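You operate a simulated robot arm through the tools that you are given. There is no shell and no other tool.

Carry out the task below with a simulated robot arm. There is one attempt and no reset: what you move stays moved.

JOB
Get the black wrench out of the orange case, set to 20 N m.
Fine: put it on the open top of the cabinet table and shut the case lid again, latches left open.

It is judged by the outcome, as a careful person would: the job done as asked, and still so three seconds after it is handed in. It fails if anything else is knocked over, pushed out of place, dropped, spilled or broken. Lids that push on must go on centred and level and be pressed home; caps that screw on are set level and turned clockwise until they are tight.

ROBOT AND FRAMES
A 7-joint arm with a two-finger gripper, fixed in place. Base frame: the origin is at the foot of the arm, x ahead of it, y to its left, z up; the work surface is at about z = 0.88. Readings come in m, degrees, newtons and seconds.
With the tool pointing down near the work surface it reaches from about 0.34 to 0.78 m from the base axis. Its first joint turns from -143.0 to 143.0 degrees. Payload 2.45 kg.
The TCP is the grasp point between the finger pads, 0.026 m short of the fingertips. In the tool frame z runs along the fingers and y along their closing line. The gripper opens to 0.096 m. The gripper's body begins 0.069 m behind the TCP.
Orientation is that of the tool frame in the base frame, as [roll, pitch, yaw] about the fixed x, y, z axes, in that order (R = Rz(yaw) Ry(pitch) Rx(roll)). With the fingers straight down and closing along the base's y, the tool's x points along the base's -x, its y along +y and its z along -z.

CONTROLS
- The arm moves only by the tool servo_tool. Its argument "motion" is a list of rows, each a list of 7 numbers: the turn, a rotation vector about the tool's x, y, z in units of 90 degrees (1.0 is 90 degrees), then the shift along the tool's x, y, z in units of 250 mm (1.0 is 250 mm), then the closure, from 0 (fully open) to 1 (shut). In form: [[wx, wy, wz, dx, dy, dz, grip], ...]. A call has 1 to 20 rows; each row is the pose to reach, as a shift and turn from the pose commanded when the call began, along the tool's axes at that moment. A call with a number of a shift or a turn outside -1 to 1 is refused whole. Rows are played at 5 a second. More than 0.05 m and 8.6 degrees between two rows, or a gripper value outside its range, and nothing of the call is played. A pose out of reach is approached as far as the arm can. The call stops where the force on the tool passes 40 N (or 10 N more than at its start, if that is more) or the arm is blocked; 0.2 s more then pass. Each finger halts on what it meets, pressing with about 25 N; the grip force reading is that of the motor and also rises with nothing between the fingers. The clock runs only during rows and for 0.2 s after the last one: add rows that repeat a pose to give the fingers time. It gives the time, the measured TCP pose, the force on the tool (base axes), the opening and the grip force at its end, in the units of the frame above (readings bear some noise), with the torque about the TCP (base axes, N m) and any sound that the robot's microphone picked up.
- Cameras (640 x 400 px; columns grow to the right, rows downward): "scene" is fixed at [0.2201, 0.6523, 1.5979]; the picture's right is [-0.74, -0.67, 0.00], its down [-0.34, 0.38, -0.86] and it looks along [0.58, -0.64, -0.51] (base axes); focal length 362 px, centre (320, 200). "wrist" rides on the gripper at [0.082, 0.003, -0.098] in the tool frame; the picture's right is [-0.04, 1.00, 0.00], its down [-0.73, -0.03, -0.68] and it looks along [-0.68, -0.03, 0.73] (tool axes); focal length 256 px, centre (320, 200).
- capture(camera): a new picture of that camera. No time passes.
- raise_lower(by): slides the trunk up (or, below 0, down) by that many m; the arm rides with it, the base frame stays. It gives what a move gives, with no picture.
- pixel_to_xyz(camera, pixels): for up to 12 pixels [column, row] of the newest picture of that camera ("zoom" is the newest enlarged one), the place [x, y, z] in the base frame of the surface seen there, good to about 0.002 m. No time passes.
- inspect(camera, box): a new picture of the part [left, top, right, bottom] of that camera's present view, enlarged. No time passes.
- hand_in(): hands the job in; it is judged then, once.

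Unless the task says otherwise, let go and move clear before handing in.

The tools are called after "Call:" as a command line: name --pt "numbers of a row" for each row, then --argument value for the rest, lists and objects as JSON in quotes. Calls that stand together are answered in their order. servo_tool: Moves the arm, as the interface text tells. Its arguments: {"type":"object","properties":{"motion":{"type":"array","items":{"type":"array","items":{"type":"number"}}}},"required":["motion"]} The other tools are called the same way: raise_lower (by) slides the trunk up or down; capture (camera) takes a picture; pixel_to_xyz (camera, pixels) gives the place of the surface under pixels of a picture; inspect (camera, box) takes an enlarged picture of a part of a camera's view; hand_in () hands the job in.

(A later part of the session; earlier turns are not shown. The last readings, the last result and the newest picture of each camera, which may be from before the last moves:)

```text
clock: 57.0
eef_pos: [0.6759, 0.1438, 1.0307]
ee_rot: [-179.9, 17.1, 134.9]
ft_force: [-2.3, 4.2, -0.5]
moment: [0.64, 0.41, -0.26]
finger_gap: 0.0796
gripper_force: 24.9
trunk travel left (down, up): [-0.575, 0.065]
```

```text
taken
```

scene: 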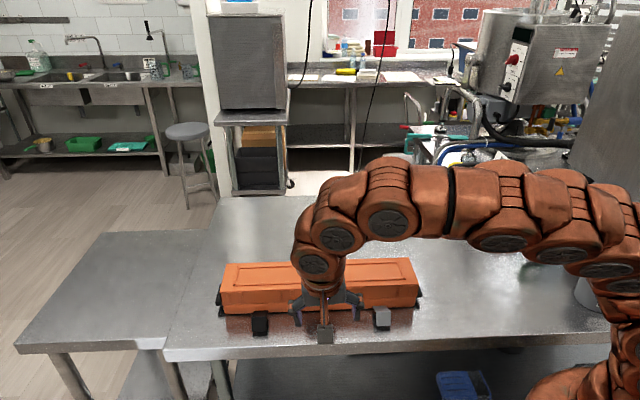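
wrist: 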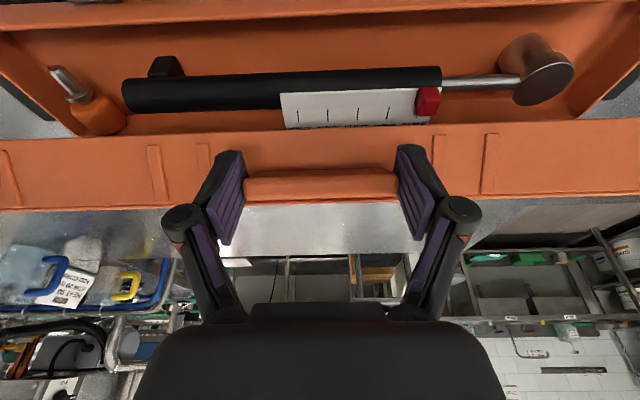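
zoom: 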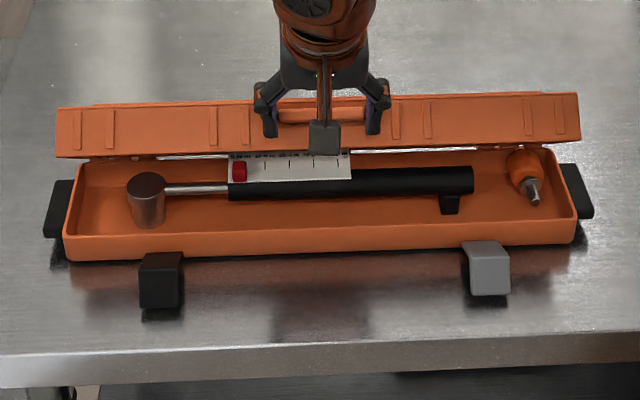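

The lid is at about 45° and the wrench is clear to see: a head on the left, a black tube, a white scale plate and a red marker, with an orange tool at the right end. I'll continue opening the lid toward 75°.

Call:
servo_tool --pt "0 0.017 0 -0.034 0 -0.008 0.35" --pt "0 0.033 0 -0.068 0 -0.0148 0.35" --pt "0 0.05 0 -0.103 0 -0.0178 0.35" --pt "0 0.067 0 -0.1377 0 -0.0198 0.35" --pt "0 0.083 0 -0.1725 0 -0.0182 0.35" --pt "0 0.1 0 -0.2075 0 -0.0156 0.35" --pt "0 0.117 0 -0.242 0 -0.0095 0.35" --pt "0 0.133 0 -0.2758 0 -0.0024 0.35" --pt "0 0.133 0 -0.2758 0 -0.0024 0.35"

Call:
inspect --camera "scene" --box '[200, 210, 440, 350]'

Call:
capture --camera "wrist"

```text
clock: 59.0
eef_pos: [0.7244, 0.0981, 1.0527]
ee_rot: [179.9, 5.3, 134.9]
ft_force: [7.1, 4.3, 5.2]
moment: [0.31, -0.75, 0.27]
finger_gap: 0.0801
gripper_force: 25.0
trunk travel left (down, up): [-0.575, 0.065]
```

```text
2.67 times, centred on (320, 280) of scene
```

zoom: 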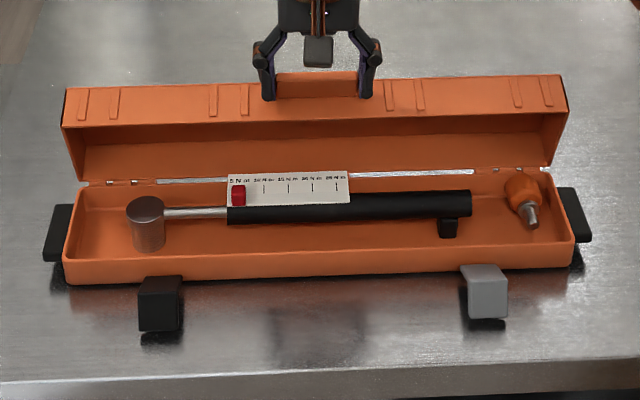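

```text
taken
```

wrist: 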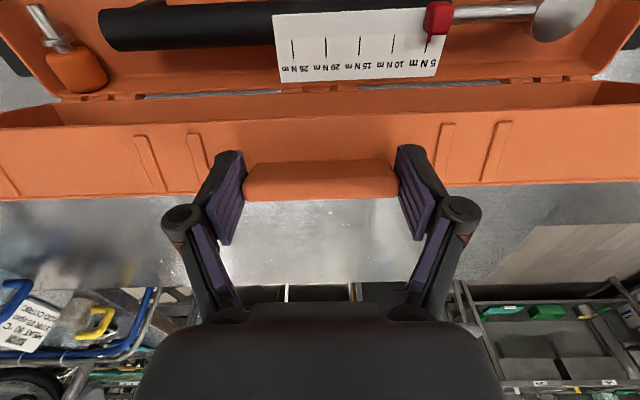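

The scale reads 5, 10, 15, 20, 25 N m, with the red marker at 5, so I must slide it to 20. First I'll bring the lid past vertical.

Call:
servo_tool --pt "0 0.01 0 -0.0347 0 0.0045 0.35" --pt "0 0.02 0 -0.0693 0 0.0096 0.35" --pt "0 0.03 0 -0.103 0 0.018 0.35" --pt "0 0.04 0 -0.1377 0 0.0272 0.35" --pt "0 0.04 0 -0.1377 0 0.0272 0.35"

Call:
inspect --camera "scene" --box '[200, 210, 440, 350]'

```text
clock: 60.2
eef_pos: [0.7497, 0.0725, 1.0464]
ee_rot: [179.9, 1.5, 134.8]
ft_force: [7.6, 6.3, 1.8]
moment: [0.56, -0.61, -0.15]
finger_gap: 0.0799
gripper_force: 25.2
trunk travel left (down, up): [-0.575, 0.065]
```

```text
2.67 times, centred on (320, 280) of scene
```

zoom: 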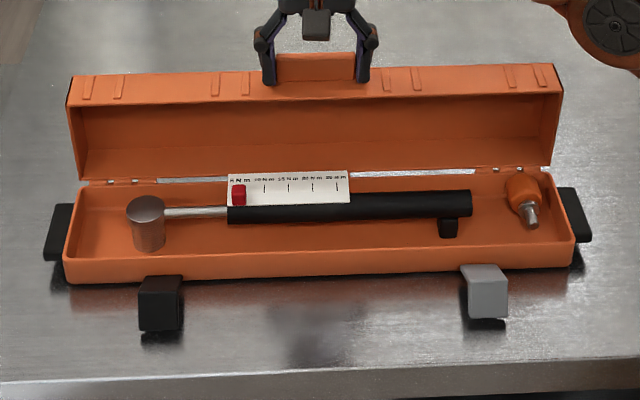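

The lid is at about 90°. I'll take it a further 15° so it leans back, watching for a stop.

Call:
servo_tool --pt "0 0 0 -0.022 0 0.005 0.35" --pt "0 0 0 -0.045 0 0.0108 0.35" --pt "0 0 0 -0.066 0 0.019 0.35" --pt "0 0 0 -0.088 0 0.0288 0.35" --pt "0 0 0 -0.109 0 0.039 0.35" --pt "0 0 0 -0.129 0 0.05 0.35" --pt "0 0 0 -0.129 0 0.05 0.35"

Call:
inspect --camera "scene" --box '[200, 210, 440, 350]'

```text
clock: 61.8
eef_pos: [0.7536, 0.0629, 1.0404]
ee_rot: [179.9, 1.6, 134.9]
ft_force: [-4.8, -1.7, -3.4]
moment: [0.07, 0.34, -0.6]
finger_gap: 0.0798
gripper_force: 24.9
out of reach, approached as far as the arm can: row 1, 2, 3, 4, 5, 6, 7
trunk travel left (down, up): [-0.575, 0.065]
```

```text
2.67 times, centred on (320, 280) of scene
```

zoom: 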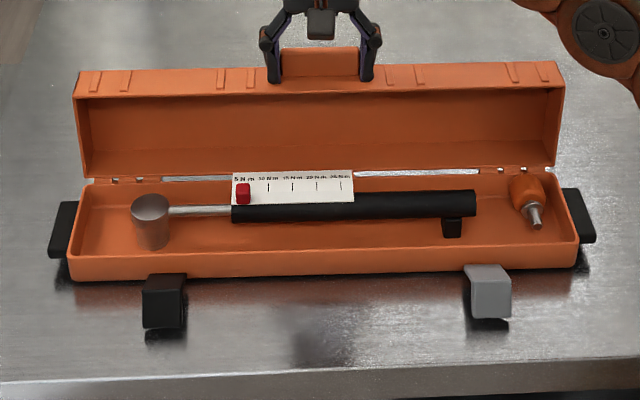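

The arm is at its reach limit, with the lid at about 96° and its weight already behind the hinge. The case shifted about 3–4 mm along its length. I'll open the fingers here and see whether the lid rests.

Call:
servo_tool --pt "0 0 0 0 0 0 0.15" --pt "0 0 0 0 0 0 0" --pt "0 0 0 0 0 0 0"

Call:
inspect --camera "scene" --box '[200, 210, 440, 350]'

```text
clock: 62.6
eef_pos: [0.7516, 0.0629, 1.0403]
ee_rot: [179.9, 1.6, 135.1]
ft_force: [-0.5, 0.2, 0.2]
moment: [0.03, 0.03, -0.03]
finger_gap: 0.0959
gripper_force: 0.0
trunk travel left (down, up): [-0.575, 0.065]
```

```text
2.67 times, centred on (320, 280) of scene
```

zoom: 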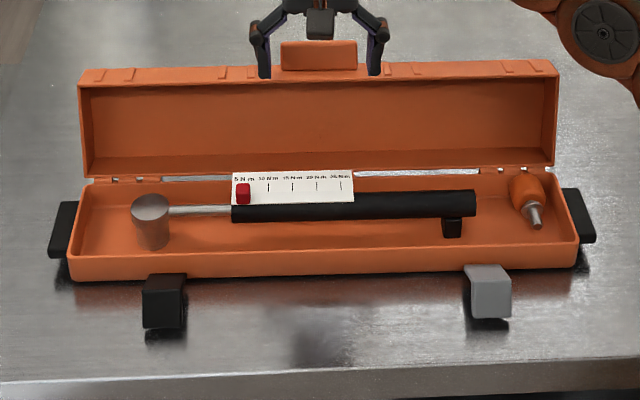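

The lid leaned back a little and is resting there. I'll lift the tool straight up and clear, then look into the case.

Call:
servo_tool --pt "0 0 0 0 0 -0.08 0" --pt "0 0 0 0.02 0 -0.2 0" --pt "0 0 0 0.1 0 -0.36 0" --pt "0 0 0 0.25 0 -0.5 0" --pt "0 0 0 0.4 0 -0.6 0" --pt "0 0 0 0.55 0 -0.65 0"

Call:
capture --camera "wrist"

Call:
inspect --camera "scene" --box '[200, 210, 440, 350]'

```text
refused: row 4 steps farther than a row can; nothing moved
```

```text
taken
```

wrist: 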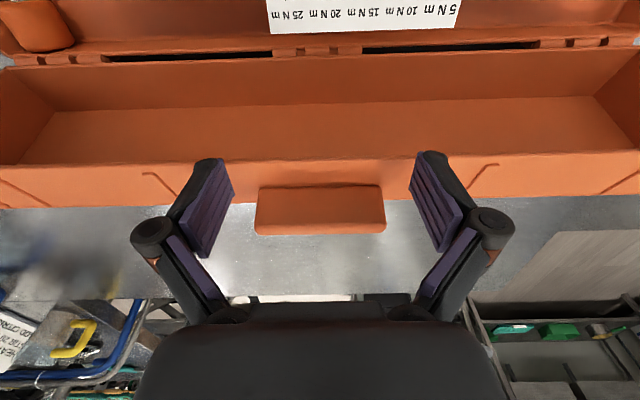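

```text
2.67 times, centred on (320, 280) of scene
```

zoom: 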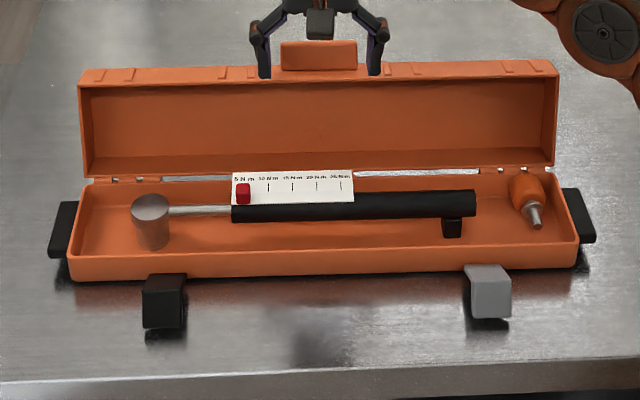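

That call was refused because one row stepped too far. I'll repeat it with smaller steps.

Call:
servo_tool --pt "0 0 0 0 0 -0.1 0" --pt "0 0 0 0.02 0 -0.22 0" --pt "0 0 0 0.08 0 -0.34 0" --pt "0 0 0 0.18 0 -0.45 0" --pt "0 0 0 0.3 0 -0.55 0" --pt "0 0 0 0.42 0 -0.62 0" --pt "0 0 0 0.55 0 -0.68 0"

Call:
capture --camera "wrist"

Call:
capture --camera "scene"

```text
clock: 64.2
eef_pos: [0.628, 0.1524, 1.1805]
ee_rot: [-179.9, 1.4, 134.9]
ft_force: [1.1, -0.6, -1.0]
moment: [0.09, 0.18, 0.0]
finger_gap: 0.0958
gripper_force: 0.1
out of reach, approached as far as the arm can: row 1, 2, 3, 4, 5, 6, 7
trunk travel left (down, up): [-0.575, 0.065]
```

```text
taken
```

wrist: 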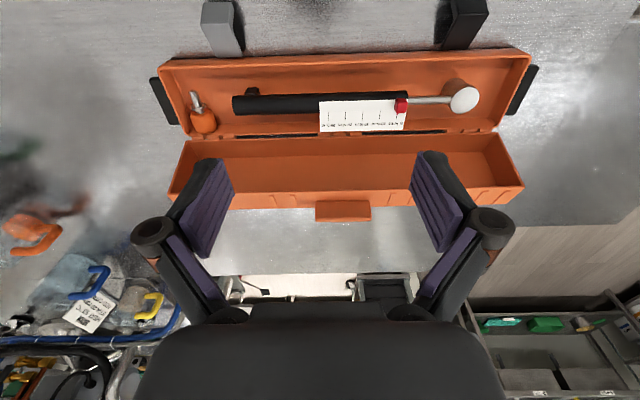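

```text
taken
```

scene: 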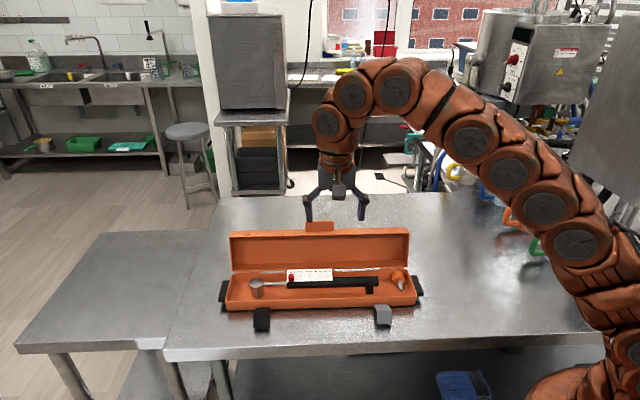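

The lid stands open and stable, and the wrench, scale and an orange-handled tool lie inside. I'll zoom in on the wrench to understand the setting mechanism.

Call:
inspect --camera "wrist" --box '[150, 40, 540, 220]'

Call:
inspect --camera "wrist" --box '[300, 70, 500, 150]'

Call:
inspect --camera "scene" --box '[270, 255, 350, 305]'

Call:
inspect --camera "scene" --box '[340, 255, 430, 315]'

```text
1.64 times, centred on (345, 130) of wrist
```

zoom: 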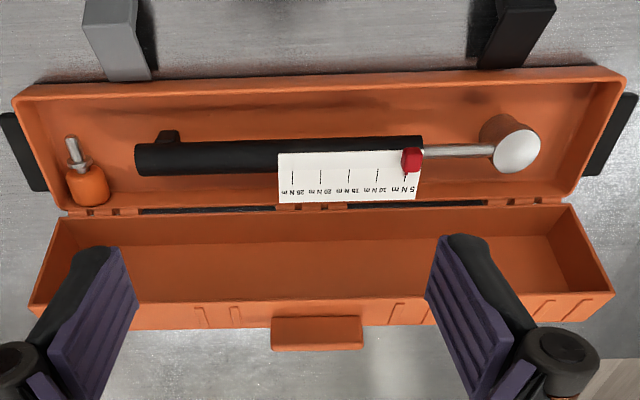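

```text
3.20 times, centred on (400, 110) of wrist
```

zoom: 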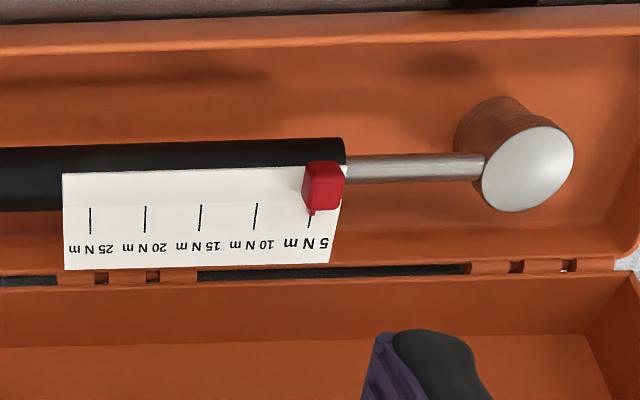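

```text
8.00 times, centred on (310, 280) of scene
```

zoom: 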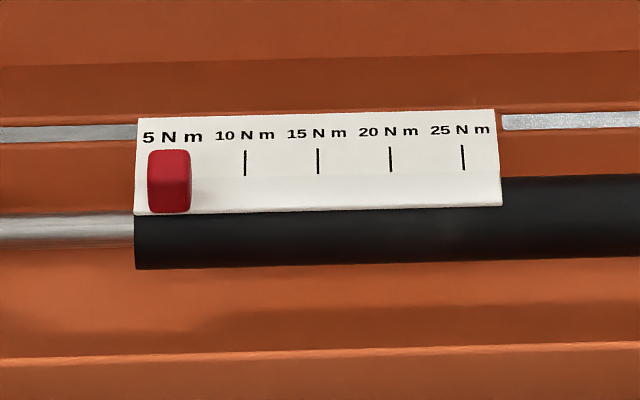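

```text
6.67 times, centred on (385, 285) of scene
```

zoom: 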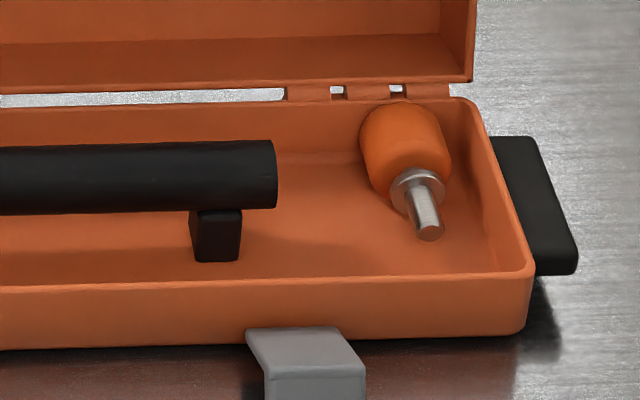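

The red slider rides along the tube past the plate's ticks, and the 20 tick is three steps toward the foot end (-a). I'll measure the ticks, slider, plate, tube and head.

Call:
inspect --camera "scene" --box '[270, 255, 350, 305]'

Call:
pixel_to_xyz --camera "zoom" --pixels '[[152, 180], [188, 180], [168, 160], [168, 200], [245, 162], [318, 160], [390, 159], [463, 157], [138, 120], [492, 112], [137, 212], [500, 203]]'

Call:
pixel_to_xyz --camera "zoom" --pixels '[[318, 190], [318, 180], [318, 130], [318, 225], [318, 240], [318, 258], [140, 240], [60, 230], [560, 195], [560, 220], [560, 250], [318, 300]]'

Call:
pixel_to_xyz --camera "wrist" --pixels '[[398, 102], [404, 110], [400, 112], [464, 100], [464, 92], [430, 100], [380, 96], [320, 100], [240, 104], [252, 92], [200, 122], [195, 98]]'

```text
8.00 times, centred on (310, 280) of scene
```

zoom: 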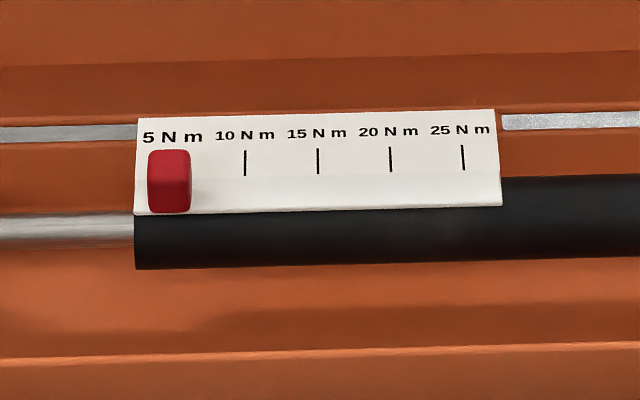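

```text
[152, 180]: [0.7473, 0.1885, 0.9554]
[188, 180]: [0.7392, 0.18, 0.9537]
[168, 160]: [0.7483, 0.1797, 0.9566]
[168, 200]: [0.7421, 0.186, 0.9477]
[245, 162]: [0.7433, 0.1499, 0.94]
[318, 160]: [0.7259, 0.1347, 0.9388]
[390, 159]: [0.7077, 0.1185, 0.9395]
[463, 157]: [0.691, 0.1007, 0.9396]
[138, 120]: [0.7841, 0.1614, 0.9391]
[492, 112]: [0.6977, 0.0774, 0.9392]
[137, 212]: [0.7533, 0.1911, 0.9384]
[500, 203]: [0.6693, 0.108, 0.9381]
```

```text
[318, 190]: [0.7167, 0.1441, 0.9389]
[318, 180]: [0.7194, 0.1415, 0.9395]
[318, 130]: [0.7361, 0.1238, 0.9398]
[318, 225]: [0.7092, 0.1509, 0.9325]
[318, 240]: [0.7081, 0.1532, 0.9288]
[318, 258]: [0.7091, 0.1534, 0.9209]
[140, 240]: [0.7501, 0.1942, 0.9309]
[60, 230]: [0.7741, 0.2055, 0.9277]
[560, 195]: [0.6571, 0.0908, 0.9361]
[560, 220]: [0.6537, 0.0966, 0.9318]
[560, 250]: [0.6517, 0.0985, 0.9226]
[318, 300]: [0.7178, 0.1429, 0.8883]
```

```text
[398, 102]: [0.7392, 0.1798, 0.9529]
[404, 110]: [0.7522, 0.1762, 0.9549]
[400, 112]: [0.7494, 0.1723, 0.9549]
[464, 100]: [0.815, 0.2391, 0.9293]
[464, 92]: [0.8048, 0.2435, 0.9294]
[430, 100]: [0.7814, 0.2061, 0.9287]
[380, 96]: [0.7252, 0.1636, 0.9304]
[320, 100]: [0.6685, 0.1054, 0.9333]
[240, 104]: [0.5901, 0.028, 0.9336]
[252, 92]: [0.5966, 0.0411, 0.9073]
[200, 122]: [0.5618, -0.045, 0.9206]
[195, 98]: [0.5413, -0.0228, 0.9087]
```

The ticks are 24 mm apart, with 20 at a≈0.584, 10 at 0.6316 and 25 at 0.56. The slider block is at a≈0.656, about 12 mm wide, standing z 0.939–0.956 on the plate. I'll raise the trunk to gain reach here, then pinch the slider along its travel.

Call:
raise_lower --by 0.06

Call:
capture --camera "wrist"

```text
clock: 65.2
eef_pos: [0.6269, 0.1524, 1.2421]
ee_rot: [180.0, 1.5, 134.8]
ft_force: [0.6, -0.5, -0.5]
moment: [0.01, -0.02, -0.01]
finger_gap: 0.0962
gripper_force: 0.1
trunk travel left (down, up): [-0.635, 0.005]
```

```text
taken
```

wrist: 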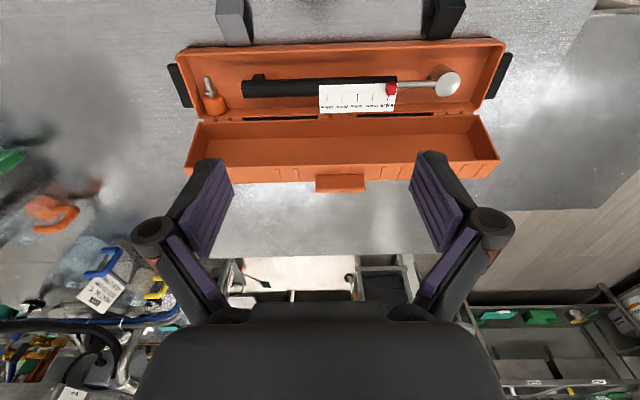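

I'll move above the red slider with the fingers partly closed, stopping at z≈1.02.

Call:
servo_tool --pt "0 0.003 0 -0.04 0.07 0.149 0.1" --pt "0 0.006 0 -0.081 0.14 0.298 0.2" --pt "0 0.009 0 -0.121 0.21 0.447 0.3" --pt "0 0.012 0 -0.162 0.28 0.596 0.4" --pt "0 0.015 0 -0.202 0.35 0.745 0.5" --pt "0 0.0167 0 -0.243 0.42 0.895 0.5"

Call:
capture --camera "wrist"

Call:
inspect --camera "scene" --box '[220, 200, 430, 330]'

```text
clock: 66.6
eef_pos: [0.7472, 0.1789, 1.0202]
ee_rot: [180.0, 0.1, 135.0]
ft_force: [-0.6, 0.6, 0.7]
moment: [0.01, -0.04, 0.0]
finger_gap: 0.0482
gripper_force: 0.1
trunk travel left (down, up): [-0.635, 0.005]
```

```text
taken
```

wrist: 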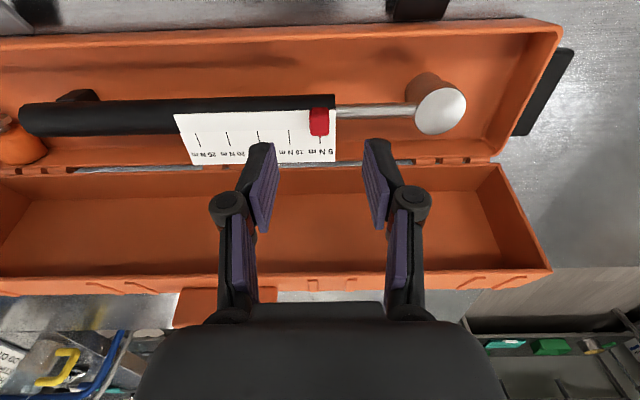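

```text
3.05 times, centred on (325, 265) of scene
```

zoom: 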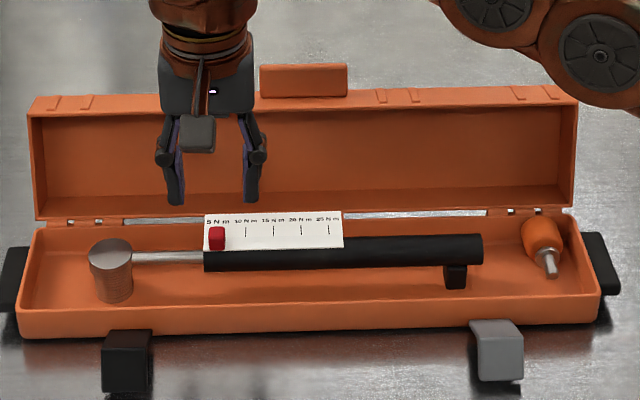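

The slider is in view at (319,122), between and below the fingers. I'll zoom and measure it from this close view.

Call:
inspect --camera "wrist" --box '[170, 80, 370, 180]'

Call:
pixel_to_xyz --camera "zoom" --pixels '[[452, 95], [508, 92], [450, 160], [512, 155], [480, 125], [480, 90], [480, 172], [380, 180], [281, 182], [185, 188], [90, 190], [300, 110]]'

```text
3.20 times, centred on (270, 130) of wrist
```

zoom: 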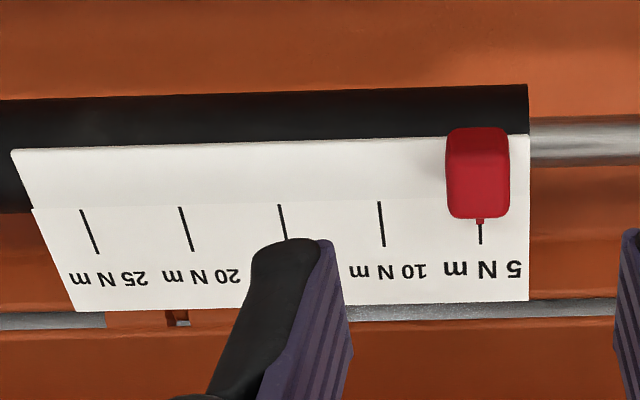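

```text
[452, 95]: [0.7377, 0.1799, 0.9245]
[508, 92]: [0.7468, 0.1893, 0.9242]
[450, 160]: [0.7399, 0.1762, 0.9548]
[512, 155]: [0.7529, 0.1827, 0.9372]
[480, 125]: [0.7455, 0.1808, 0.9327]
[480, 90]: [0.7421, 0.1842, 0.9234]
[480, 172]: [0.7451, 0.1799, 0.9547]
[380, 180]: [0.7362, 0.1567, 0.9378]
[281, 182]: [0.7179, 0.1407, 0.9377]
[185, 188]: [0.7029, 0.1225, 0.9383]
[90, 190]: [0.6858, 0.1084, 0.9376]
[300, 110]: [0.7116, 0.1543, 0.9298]
```

Call:
pixel_to_xyz --camera "zoom" --pixels '[[480, 135], [480, 145], [480, 195], [480, 212], [454, 180], [506, 180], [480, 221], [480, 240], [186, 240], [283, 225], [240, 150], [520, 290]]'

```text
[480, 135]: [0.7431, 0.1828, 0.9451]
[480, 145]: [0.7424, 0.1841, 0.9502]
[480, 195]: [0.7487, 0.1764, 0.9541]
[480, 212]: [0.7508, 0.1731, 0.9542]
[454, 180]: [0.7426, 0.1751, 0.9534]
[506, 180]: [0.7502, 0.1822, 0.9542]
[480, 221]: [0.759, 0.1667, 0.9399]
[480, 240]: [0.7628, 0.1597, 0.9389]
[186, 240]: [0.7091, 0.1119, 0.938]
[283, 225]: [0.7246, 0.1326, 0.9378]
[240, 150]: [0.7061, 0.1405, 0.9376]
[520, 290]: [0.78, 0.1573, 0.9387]
```

The slider's pointer sits exactly on the 5 tick (a≈0.654), and the 20 tick is about 71 mm along -a. I'll lower until the tips are 3–4 mm above the plate and pinch the slider.

Call:
servo_tool --pt "0 0 0 0 -0.002 0.07 0.5" --pt "0 0 0 0 -0.002 0.14 0.5" --pt "0 0 0 0 -0.002 0.19 0.5" --pt "0 0 0 0 -0.002 0.207 0.5"

Call:
servo_tool --pt "0 0 0 0 0 0 0.65" --pt "0 0 0 0 0 0 0.8" --pt "0 0 0 0 0 0 0.9" --pt "0 0 0 0 0 0 0.9" --pt "0 0 0 0 0 0 0.9"

Call:
inspect --camera "wrist" --box '[170, 80, 470, 260]'

Call:
inspect --camera "scene" --box '[220, 230, 430, 330]'

```text
clock: 67.6
eef_pos: [0.7473, 0.1786, 0.9681]
ee_rot: [-179.8, -0.1, 134.9]
ft_force: [0.1, 0.1, 0.1]
moment: [-0.01, -0.01, -0.02]
finger_gap: 0.0481
gripper_force: 0.0
trunk travel left (down, up): [-0.635, 0.005]
```

```text
clock: 68.8
eef_pos: [0.7468, 0.1795, 0.9683]
ee_rot: [180.0, 0.1, 134.9]
ft_force: [-0.4, 0.0, 0.3]
moment: [0.04, -0.04, -0.16]
finger_gap: 0.0131
gripper_force: 24.7
trunk travel left (down, up): [-0.635, 0.005]
```

```text
2.13 times, centred on (320, 170) of wrist
```

zoom: 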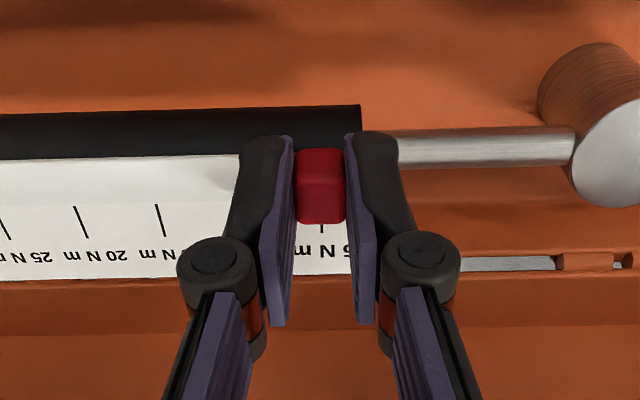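

```text
3.05 times, centred on (325, 280) of scene
```

zoom: 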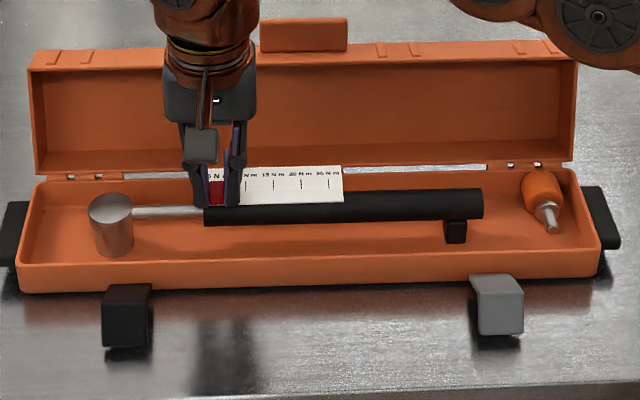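

The slider is pinched (gap 0.0131) with almost no load. I'll slide it 12 mm along -a and check that the wrench itself stays put.

Call:
servo_tool --pt "0 0 0 0 -0.012 0 0.9" --pt "0 0 0 0 -0.024 0 0.9" --pt "0 0 0 0 -0.036 0 0.9" --pt "0 0 0 0 -0.048 0 0.9" --pt "0 0 0 0 -0.048 0 0.9"

Call:
inspect --camera "wrist" --box '[170, 80, 470, 260]'

Call:
inspect --camera "scene" --box '[220, 230, 430, 330]'

```text
clock: 70.0
eef_pos: [0.7386, 0.1696, 0.9699]
ee_rot: [-180.0, 0.0, 134.8]
ft_force: [0.6, -0.3, 0.5]
moment: [-0.04, -0.03, -0.01]
finger_gap: 0.0127
gripper_force: 25.5
trunk travel left (down, up): [-0.635, 0.005]
```

```text
2.13 times, centred on (320, 170) of wrist
```

zoom: 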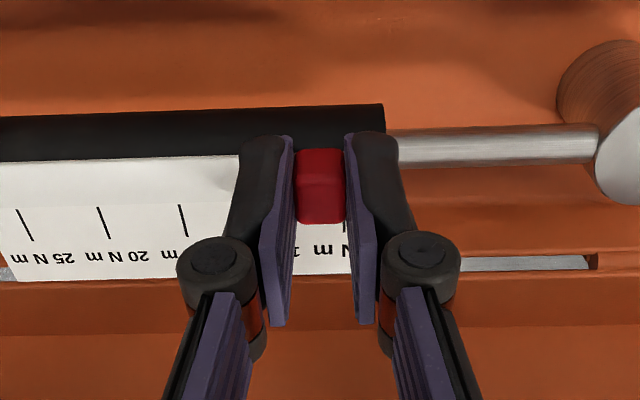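

```text
3.05 times, centred on (325, 280) of scene
```

zoom: 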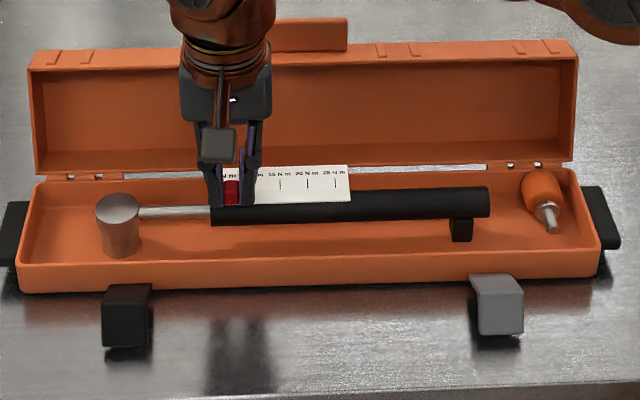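

The slider moved about 6 mm on the scale, but the wrench also dragged about 6 mm along the case. I'll move another 12 mm and see how it splits. Once the slider is closer, I can squeeze it against the plate's far end so nothing drags.

Call:
servo_tool --pt "0 0 0 0 -0.012 0 0.9" --pt "0 0 0 0 -0.024 0 0.9" --pt "0 0 0 0 -0.036 0 0.9" --pt "0 0 0 0 -0.048 0 0.9" --pt "0 0 0 0 -0.048 0 0.9"

Call:
inspect --camera "wrist" --box '[170, 80, 470, 260]'

Call:
inspect --camera "scene" --box '[220, 230, 430, 330]'

```text
clock: 71.2
eef_pos: [0.7308, 0.1616, 0.9685]
ee_rot: [179.9, 0.1, 135.0]
ft_force: [-0.6, 1.2, -0.7]
moment: [0.11, 0.15, 0.01]
finger_gap: 0.0133
gripper_force: 24.8
trunk travel left (down, up): [-0.635, 0.005]
```

```text
2.13 times, centred on (320, 170) of wrist
```

zoom: 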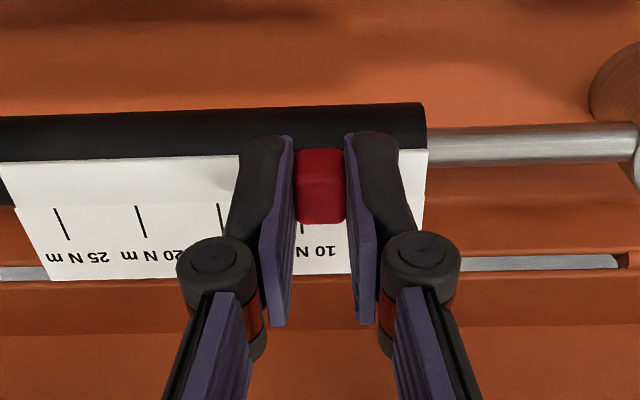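

```text
3.05 times, centred on (325, 280) of scene
```

zoom: 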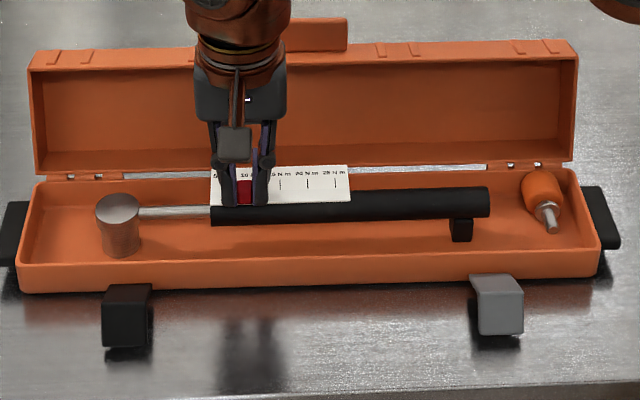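

This time the wrench stayed still and the slider moved the whole 11–12 mm, now near 10. I'll continue sliding 24 mm.

Call:
servo_tool --pt "0 0 0 0 -0.012 0 0.9" --pt "0 0 0 0 -0.024 0 0.9" --pt "0 0 0 0 -0.036 0 0.9" --pt "0 0 0 0 -0.048 0 0.9" --pt "0 0 0 0 -0.06 0 0.9" --pt "0 0 0 0 -0.072 0 0.9" --pt "0 0 0 0 -0.084 0 0.9" --pt "0 0 0 0 -0.096 0 0.9" --pt "0 0 0 0 -0.096 0 0.9"

Call:
inspect --camera "wrist" --box '[170, 80, 470, 260]'

Call:
inspect --camera "scene" --box '[220, 230, 430, 330]'

```text
clock: 73.2
eef_pos: [0.7144, 0.1463, 0.9693]
ee_rot: [-180.0, 0.1, 134.9]
ft_force: [0.2, 0.1, 0.4]
moment: [-0.01, -0.01, 0.09]
finger_gap: 0.0131
gripper_force: 25.3
trunk travel left (down, up): [-0.635, 0.005]
```

```text
2.13 times, centred on (320, 170) of wrist
```

zoom: 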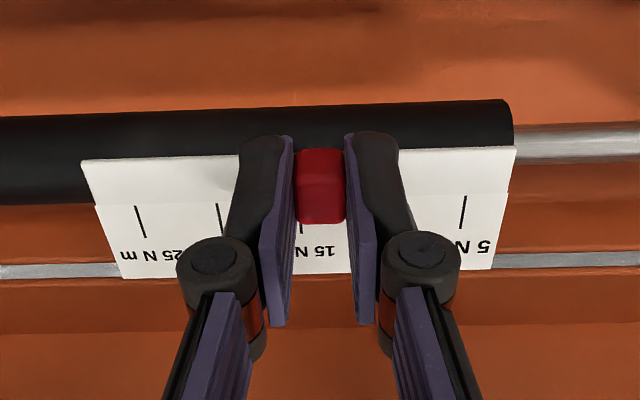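

```text
3.05 times, centred on (325, 280) of scene
```

zoom: 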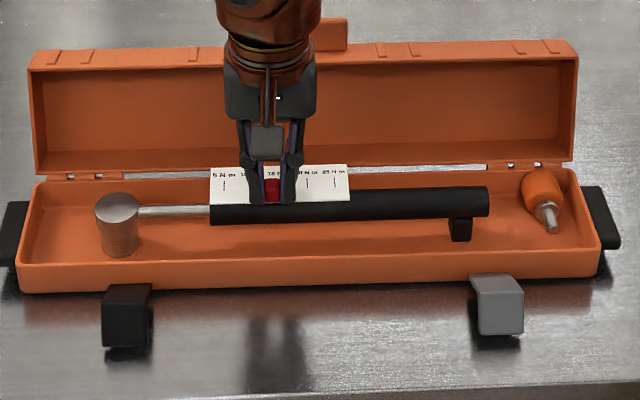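

The wrench is still and the slider is near 14, with the 20 tick at x≈219 and the slider at 320 in the zoom (81 px per step), so about 29–30 mm remain. I'll slide 27 mm and check again.

Call:
servo_tool --pt "0 0 0 0 -0.012 0 0.9" --pt "0 0 0 0 -0.024 0 0.9" --pt "0 0 0 0 -0.036 0 0.9" --pt "0 0 0 0 -0.048 0 0.9" --pt "0 0 0 0 -0.06 0 0.9" --pt "0 0 0 0 -0.072 0 0.9" --pt "0 0 0 0 -0.084 0 0.9" --pt "0 0 0 0 -0.096 0 0.9" --pt "0 0 0 0 -0.108 0 0.9" --pt "0 0 0 0 -0.108 0 0.9"

Call:
inspect --camera "wrist" --box '[170, 80, 470, 260]'

Call:
inspect --camera "scene" --box '[270, 255, 350, 305]'

```text
clock: 75.4
eef_pos: [0.6934, 0.1253, 0.9687]
ee_rot: [-180.0, 0.0, 135.1]
ft_force: [-1.3, 1.4, 2.3]
moment: [0.06, 0.07, 0.04]
finger_gap: 0.0131
gripper_force: 25.2
trunk travel left (down, up): [-0.635, 0.005]
```

```text
2.13 times, centred on (320, 170) of wrist
```

zoom: 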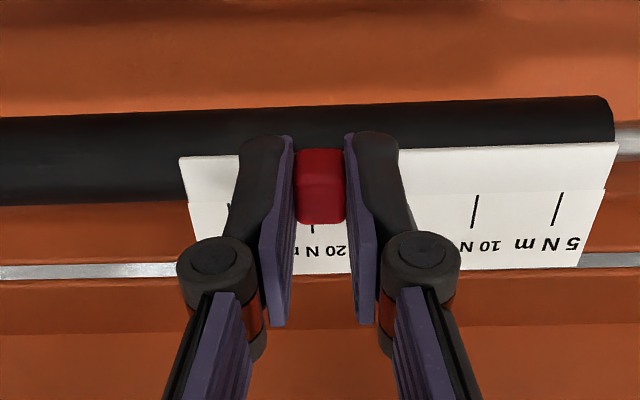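

```text
8.00 times, centred on (310, 280) of scene
```

zoom: 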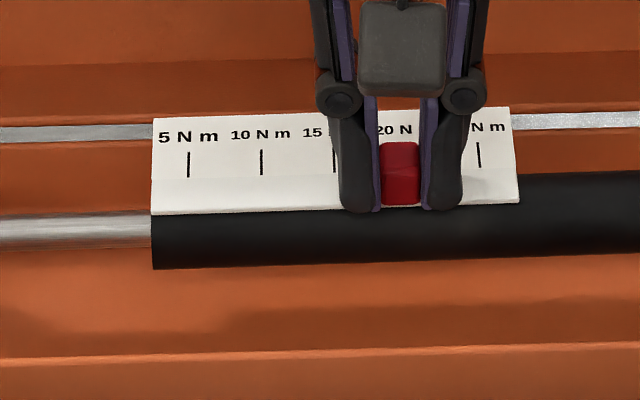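

The 20 tick is at x≈313 in the wrist zoom, against about 320 for the slider, so roughly 1–2 mm remain. I'll nudge 1.5 mm, release and raise slightly for an exact reading.

Call:
servo_tool --pt "0 0 0 0 -0.003 0 0.9" --pt "0 0 0 0 -0.006 0 0.9" --pt "0 0 0 0 -0.006 0 0.9"

Call:
servo_tool --pt "0 0 0 0 0 0 0.7" --pt "0 0 0 0 0 0 0.6" --pt "0 0 0 0 0 -0.08 0.5" --pt "0 0 0 0 0 -0.2 0.4" --pt "0 0 0 0.05 0 -0.32 0.2"

Call:
inspect --camera "wrist" --box '[240, 80, 400, 180]'

Call:
inspect --camera "scene" --box '[270, 255, 350, 305]'

```text
clock: 76.2
eef_pos: [0.6936, 0.1258, 0.9698]
ee_rot: [180.0, 0.1, 134.9]
ft_force: [-2.3, 1.3, 1.7]
moment: [0.07, 0.08, 0.02]
finger_gap: 0.0133
gripper_force: 25.1
trunk travel left (down, up): [-0.635, 0.005]
```

```text
clock: 77.4
eef_pos: [0.6832, 0.1323, 1.0485]
ee_rot: [-179.9, 0.1, 135.0]
ft_force: [0.5, 0.8, 0.6]
moment: [-0.02, 0.03, 0.02]
finger_gap: 0.077
gripper_force: 0.1
trunk travel left (down, up): [-0.635, 0.005]
```

```text
4.00 times, centred on (320, 130) of wrist
```

zoom: 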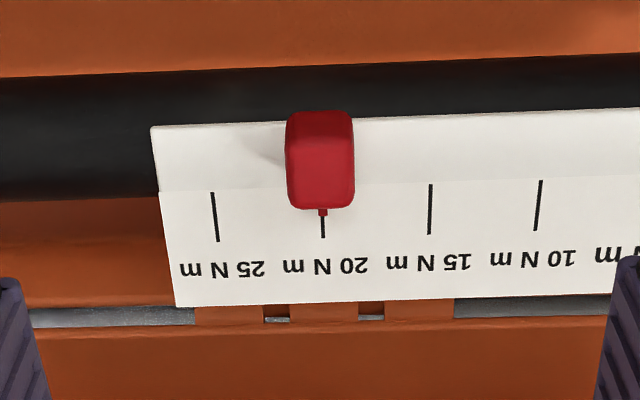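

```text
8.00 times, centred on (310, 280) of scene
```

zoom: 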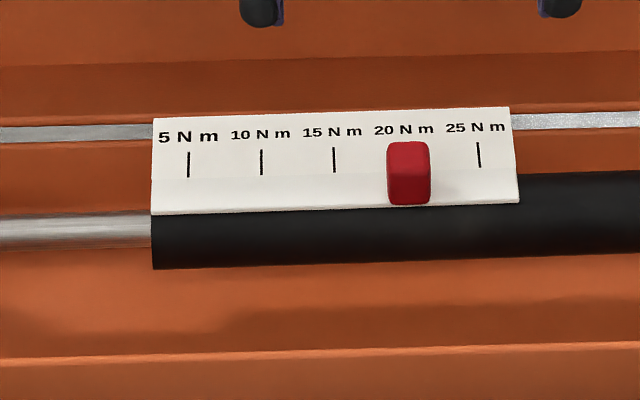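

The pointer now looks to be on the 20 tick, at (322,215) in the wrist zoom. I'll enlarge further to check the exact alignment.

Call:
inspect --camera "wrist" --box '[290, 105, 350, 150]'

Call:
inspect --camera "scene" --box '[300, 260, 340, 285]'

```text
8.89 times, centred on (320, 128) of wrist
```

zoom: 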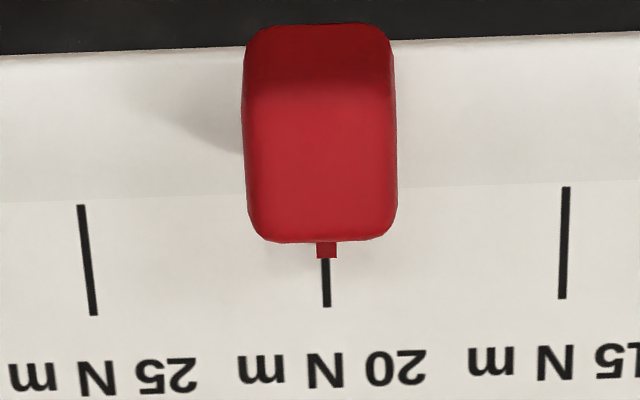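

```text
16.00 times, centred on (320, 272) of scene
```

zoom: 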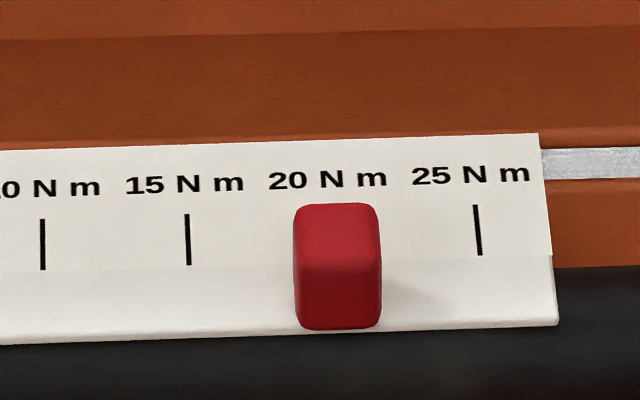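

The pointer sits exactly on the 20 tick. Next I'll plan the pick and find a clear placing spot by measuring the wrench's current position and the free table area to the right.

Call:
capture --camera "scene"

Call:
pixel_to_xyz --camera "scene" --pixels '[[450, 220], [450, 260], [480, 300], [540, 320], [440, 340], [550, 250], [520, 215], [500, 190], [465, 170], [600, 285], [480, 200], [520, 280]]'

Call:
inspect --camera "scene" --box '[240, 255, 400, 315]'

Call:
pixel_to_xyz --camera "zoom" --pixels '[[65, 110], [100, 150], [70, 100], [150, 107], [200, 125], [400, 120], [500, 100], [520, 150], [535, 118], [460, 105], [450, 130], [580, 140]]'

```text
taken
```

scene: 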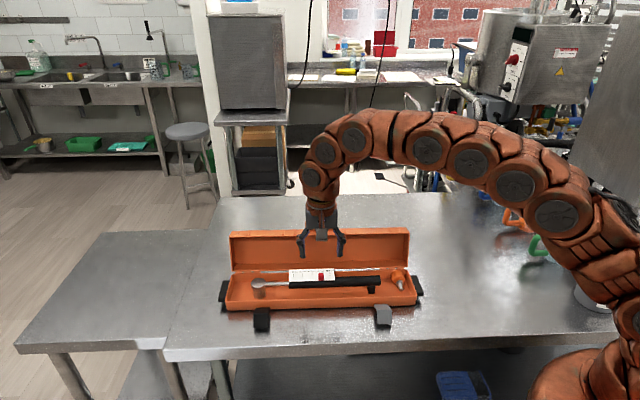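

```text
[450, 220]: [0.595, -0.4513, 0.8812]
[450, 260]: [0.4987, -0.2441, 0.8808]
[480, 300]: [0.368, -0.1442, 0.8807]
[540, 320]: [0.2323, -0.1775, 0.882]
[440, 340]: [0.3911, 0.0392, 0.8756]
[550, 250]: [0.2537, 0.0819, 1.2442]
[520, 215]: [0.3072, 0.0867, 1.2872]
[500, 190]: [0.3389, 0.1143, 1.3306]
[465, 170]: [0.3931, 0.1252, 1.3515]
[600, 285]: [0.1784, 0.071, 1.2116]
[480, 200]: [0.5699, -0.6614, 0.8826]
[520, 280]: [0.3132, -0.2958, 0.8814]
```

```text
4.00 times, centred on (320, 285) of scene
```

zoom: 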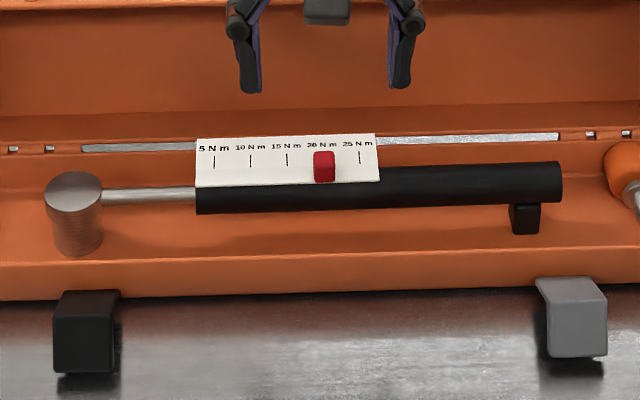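

```text
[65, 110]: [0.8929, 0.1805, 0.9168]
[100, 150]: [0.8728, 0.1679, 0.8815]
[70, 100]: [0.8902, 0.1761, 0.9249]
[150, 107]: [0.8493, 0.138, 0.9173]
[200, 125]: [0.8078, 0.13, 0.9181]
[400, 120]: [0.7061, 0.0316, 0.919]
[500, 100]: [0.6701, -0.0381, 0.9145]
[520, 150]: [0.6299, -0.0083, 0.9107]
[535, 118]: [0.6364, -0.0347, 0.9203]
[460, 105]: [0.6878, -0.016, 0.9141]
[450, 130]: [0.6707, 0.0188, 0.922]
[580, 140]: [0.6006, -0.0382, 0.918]
```

My pixel picks missed the wrench in that zoom, so I'll measure again at the right rows.

Call:
pixel_to_xyz --camera "zoom" --pixels '[[75, 188], [47, 190], [100, 190], [78, 252], [150, 194], [420, 180], [420, 170], [450, 200], [556, 180], [525, 215], [525, 231], [377, 160]]'

Call:
pixel_to_xyz --camera "zoom" --pixels '[[512, 215], [538, 212], [420, 205], [420, 240], [420, 280], [420, 140], [420, 155], [620, 160], [630, 200], [75, 172], [75, 204], [300, 200]]'

```text
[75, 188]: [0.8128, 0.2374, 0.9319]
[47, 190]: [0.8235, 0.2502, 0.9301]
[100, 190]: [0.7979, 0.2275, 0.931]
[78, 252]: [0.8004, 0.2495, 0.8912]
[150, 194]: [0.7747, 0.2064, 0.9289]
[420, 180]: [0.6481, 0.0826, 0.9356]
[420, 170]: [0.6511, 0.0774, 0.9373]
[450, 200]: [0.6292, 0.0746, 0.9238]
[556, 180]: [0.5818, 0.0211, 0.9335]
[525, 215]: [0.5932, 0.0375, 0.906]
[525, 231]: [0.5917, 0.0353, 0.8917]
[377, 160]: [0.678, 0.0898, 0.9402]
```

```text
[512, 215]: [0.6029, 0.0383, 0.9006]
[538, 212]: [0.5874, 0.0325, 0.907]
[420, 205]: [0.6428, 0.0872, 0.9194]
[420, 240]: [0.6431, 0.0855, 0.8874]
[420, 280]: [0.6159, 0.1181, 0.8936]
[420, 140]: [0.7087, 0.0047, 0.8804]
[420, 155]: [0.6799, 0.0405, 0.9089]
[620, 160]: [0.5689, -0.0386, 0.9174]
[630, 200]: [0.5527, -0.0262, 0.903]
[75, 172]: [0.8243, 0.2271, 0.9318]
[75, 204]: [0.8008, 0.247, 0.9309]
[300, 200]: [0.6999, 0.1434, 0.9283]
```

The tube's axis is at n≈-0.404, z≈0.925, with radius about 12 mm. Its free part is right of the plate (a<0.543), and the foot is at a≈0.446. I'll turn the tool so the fingers close across the tube and hover over a≈0.524.

Call:
servo_tool --pt "0 0 -0.09 -0.005 -0.02 -0.04 0.25" --pt "0 0 -0.18 -0.01 -0.04 -0.08 0.3" --pt "0 0 -0.27 -0.016 -0.06 -0.12 0.4" --pt "0 0 -0.36 -0.021 -0.08 -0.16 0.5" --pt "0 0 -0.45 -0.026 -0.1 -0.2 0.6" --pt "0 0 -0.54 -0.032 -0.12 -0.2 0.64" --pt "0 0 -0.63 -0.037 -0.14 -0.2 0.64" --pt "0 0 -0.72 -0.042 -0.16 -0.2 0.64" --pt "0 0 -0.81 -0.048 -0.18 -0.2 0.64" --pt "0 0 -0.91 -0.053 -0.2 -0.2 0.64" --pt "0 0 -1.0 -0.058 -0.21 -0.2 0.64"

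Call:
capture --camera "wrist"

Call:
inspect --camera "scene" --box '[220, 200, 430, 330]'

```text
refused: row 10 steps farther than a row can; nothing moved
```

```text
taken
```

wrist: 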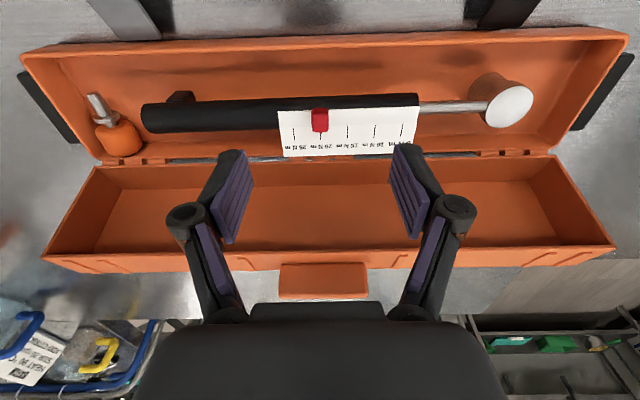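

```text
3.05 times, centred on (325, 265) of scene
```

zoom: 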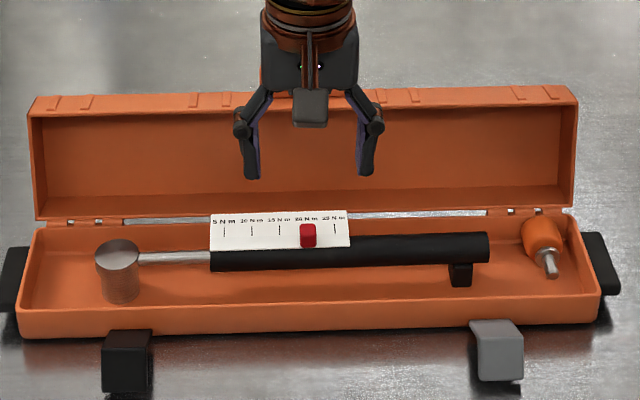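

The turn steps were a bit too large, so I'll use 12 even rows.

Call:
servo_tool --pt "0 0 -0.083 -0.005 -0.018 -0.04 0.25" --pt "0 0 -0.167 -0.01 -0.035 -0.08 0.3" --pt "0 0 -0.25 -0.015 -0.053 -0.12 0.4" --pt "0 0 -0.333 -0.02 -0.07 -0.16 0.5" --pt "0 0 -0.417 -0.024 -0.088 -0.2 0.6" --pt "0 0 -0.5 -0.029 -0.105 -0.2 0.64" --pt "0 0 -0.583 -0.034 -0.123 -0.2 0.64" --pt "0 0 -0.667 -0.039 -0.14 -0.2 0.64" --pt "0 0 -0.75 -0.044 -0.158 -0.2 0.64" --pt "0 0 -0.833 -0.048 -0.175 -0.2 0.64" --pt "0 0 -0.917 -0.053 -0.193 -0.2 0.64" --pt "0 0 -1.0 -0.058 -0.21 -0.2 0.64"

Call:
capture --camera "wrist"

Call:
inspect --camera "scene" --box '[220, 200, 430, 330]'

```text
clock: 80.0
eef_pos: [0.6586, 0.0868, 1.0982]
ee_rot: [180.0, 0.0, -134.9]
ft_force: [-0.1, 0.0, 0.2]
moment: [0.0, 0.02, 0.02]
finger_gap: 0.0346
gripper_force: 0.0
trunk travel left (down, up): [-0.635, 0.005]
```

```text
taken
```

wrist: 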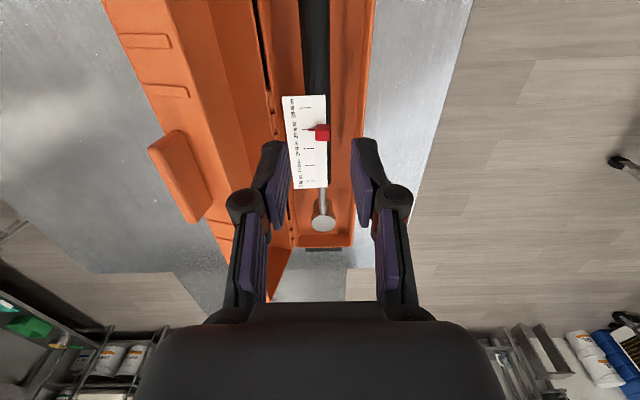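

```text
3.05 times, centred on (325, 265) of scene
```

zoom: 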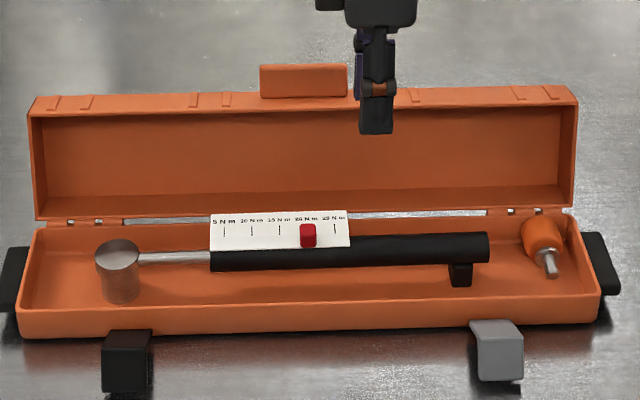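

The tool is aligned across the tube. I'll check the tube's centre line from this view before descending.

Call:
inspect --camera "wrist" --box '[240, 0, 400, 100]'

Call:
pixel_to_xyz --camera "zoom" --pixels '[[248, 200], [300, 200], [350, 200], [320, 200], [250, 300], [300, 300], [352, 300], [325, 300], [320, 100], [300, 40], [230, 380], [190, 392]]'

```text
4.00 times, centred on (320, 50) of wrist
```

zoom: 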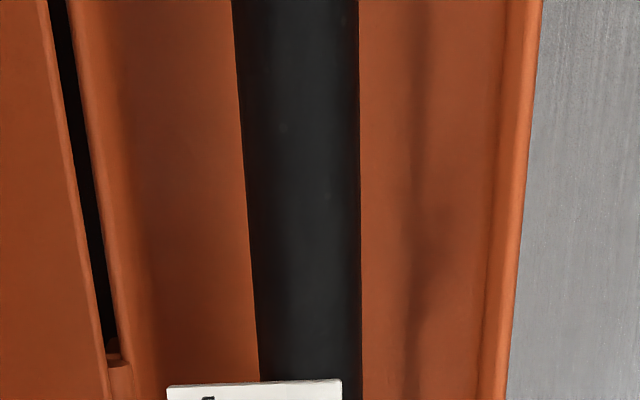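

```text
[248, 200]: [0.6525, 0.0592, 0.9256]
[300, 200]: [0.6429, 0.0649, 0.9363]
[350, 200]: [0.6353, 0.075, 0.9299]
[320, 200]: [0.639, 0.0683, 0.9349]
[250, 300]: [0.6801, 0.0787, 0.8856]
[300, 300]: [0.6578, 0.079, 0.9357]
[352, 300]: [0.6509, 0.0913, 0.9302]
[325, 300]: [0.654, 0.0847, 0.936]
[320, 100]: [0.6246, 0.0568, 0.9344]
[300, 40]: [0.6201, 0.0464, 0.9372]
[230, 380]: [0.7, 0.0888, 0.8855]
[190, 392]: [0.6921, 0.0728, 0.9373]
```

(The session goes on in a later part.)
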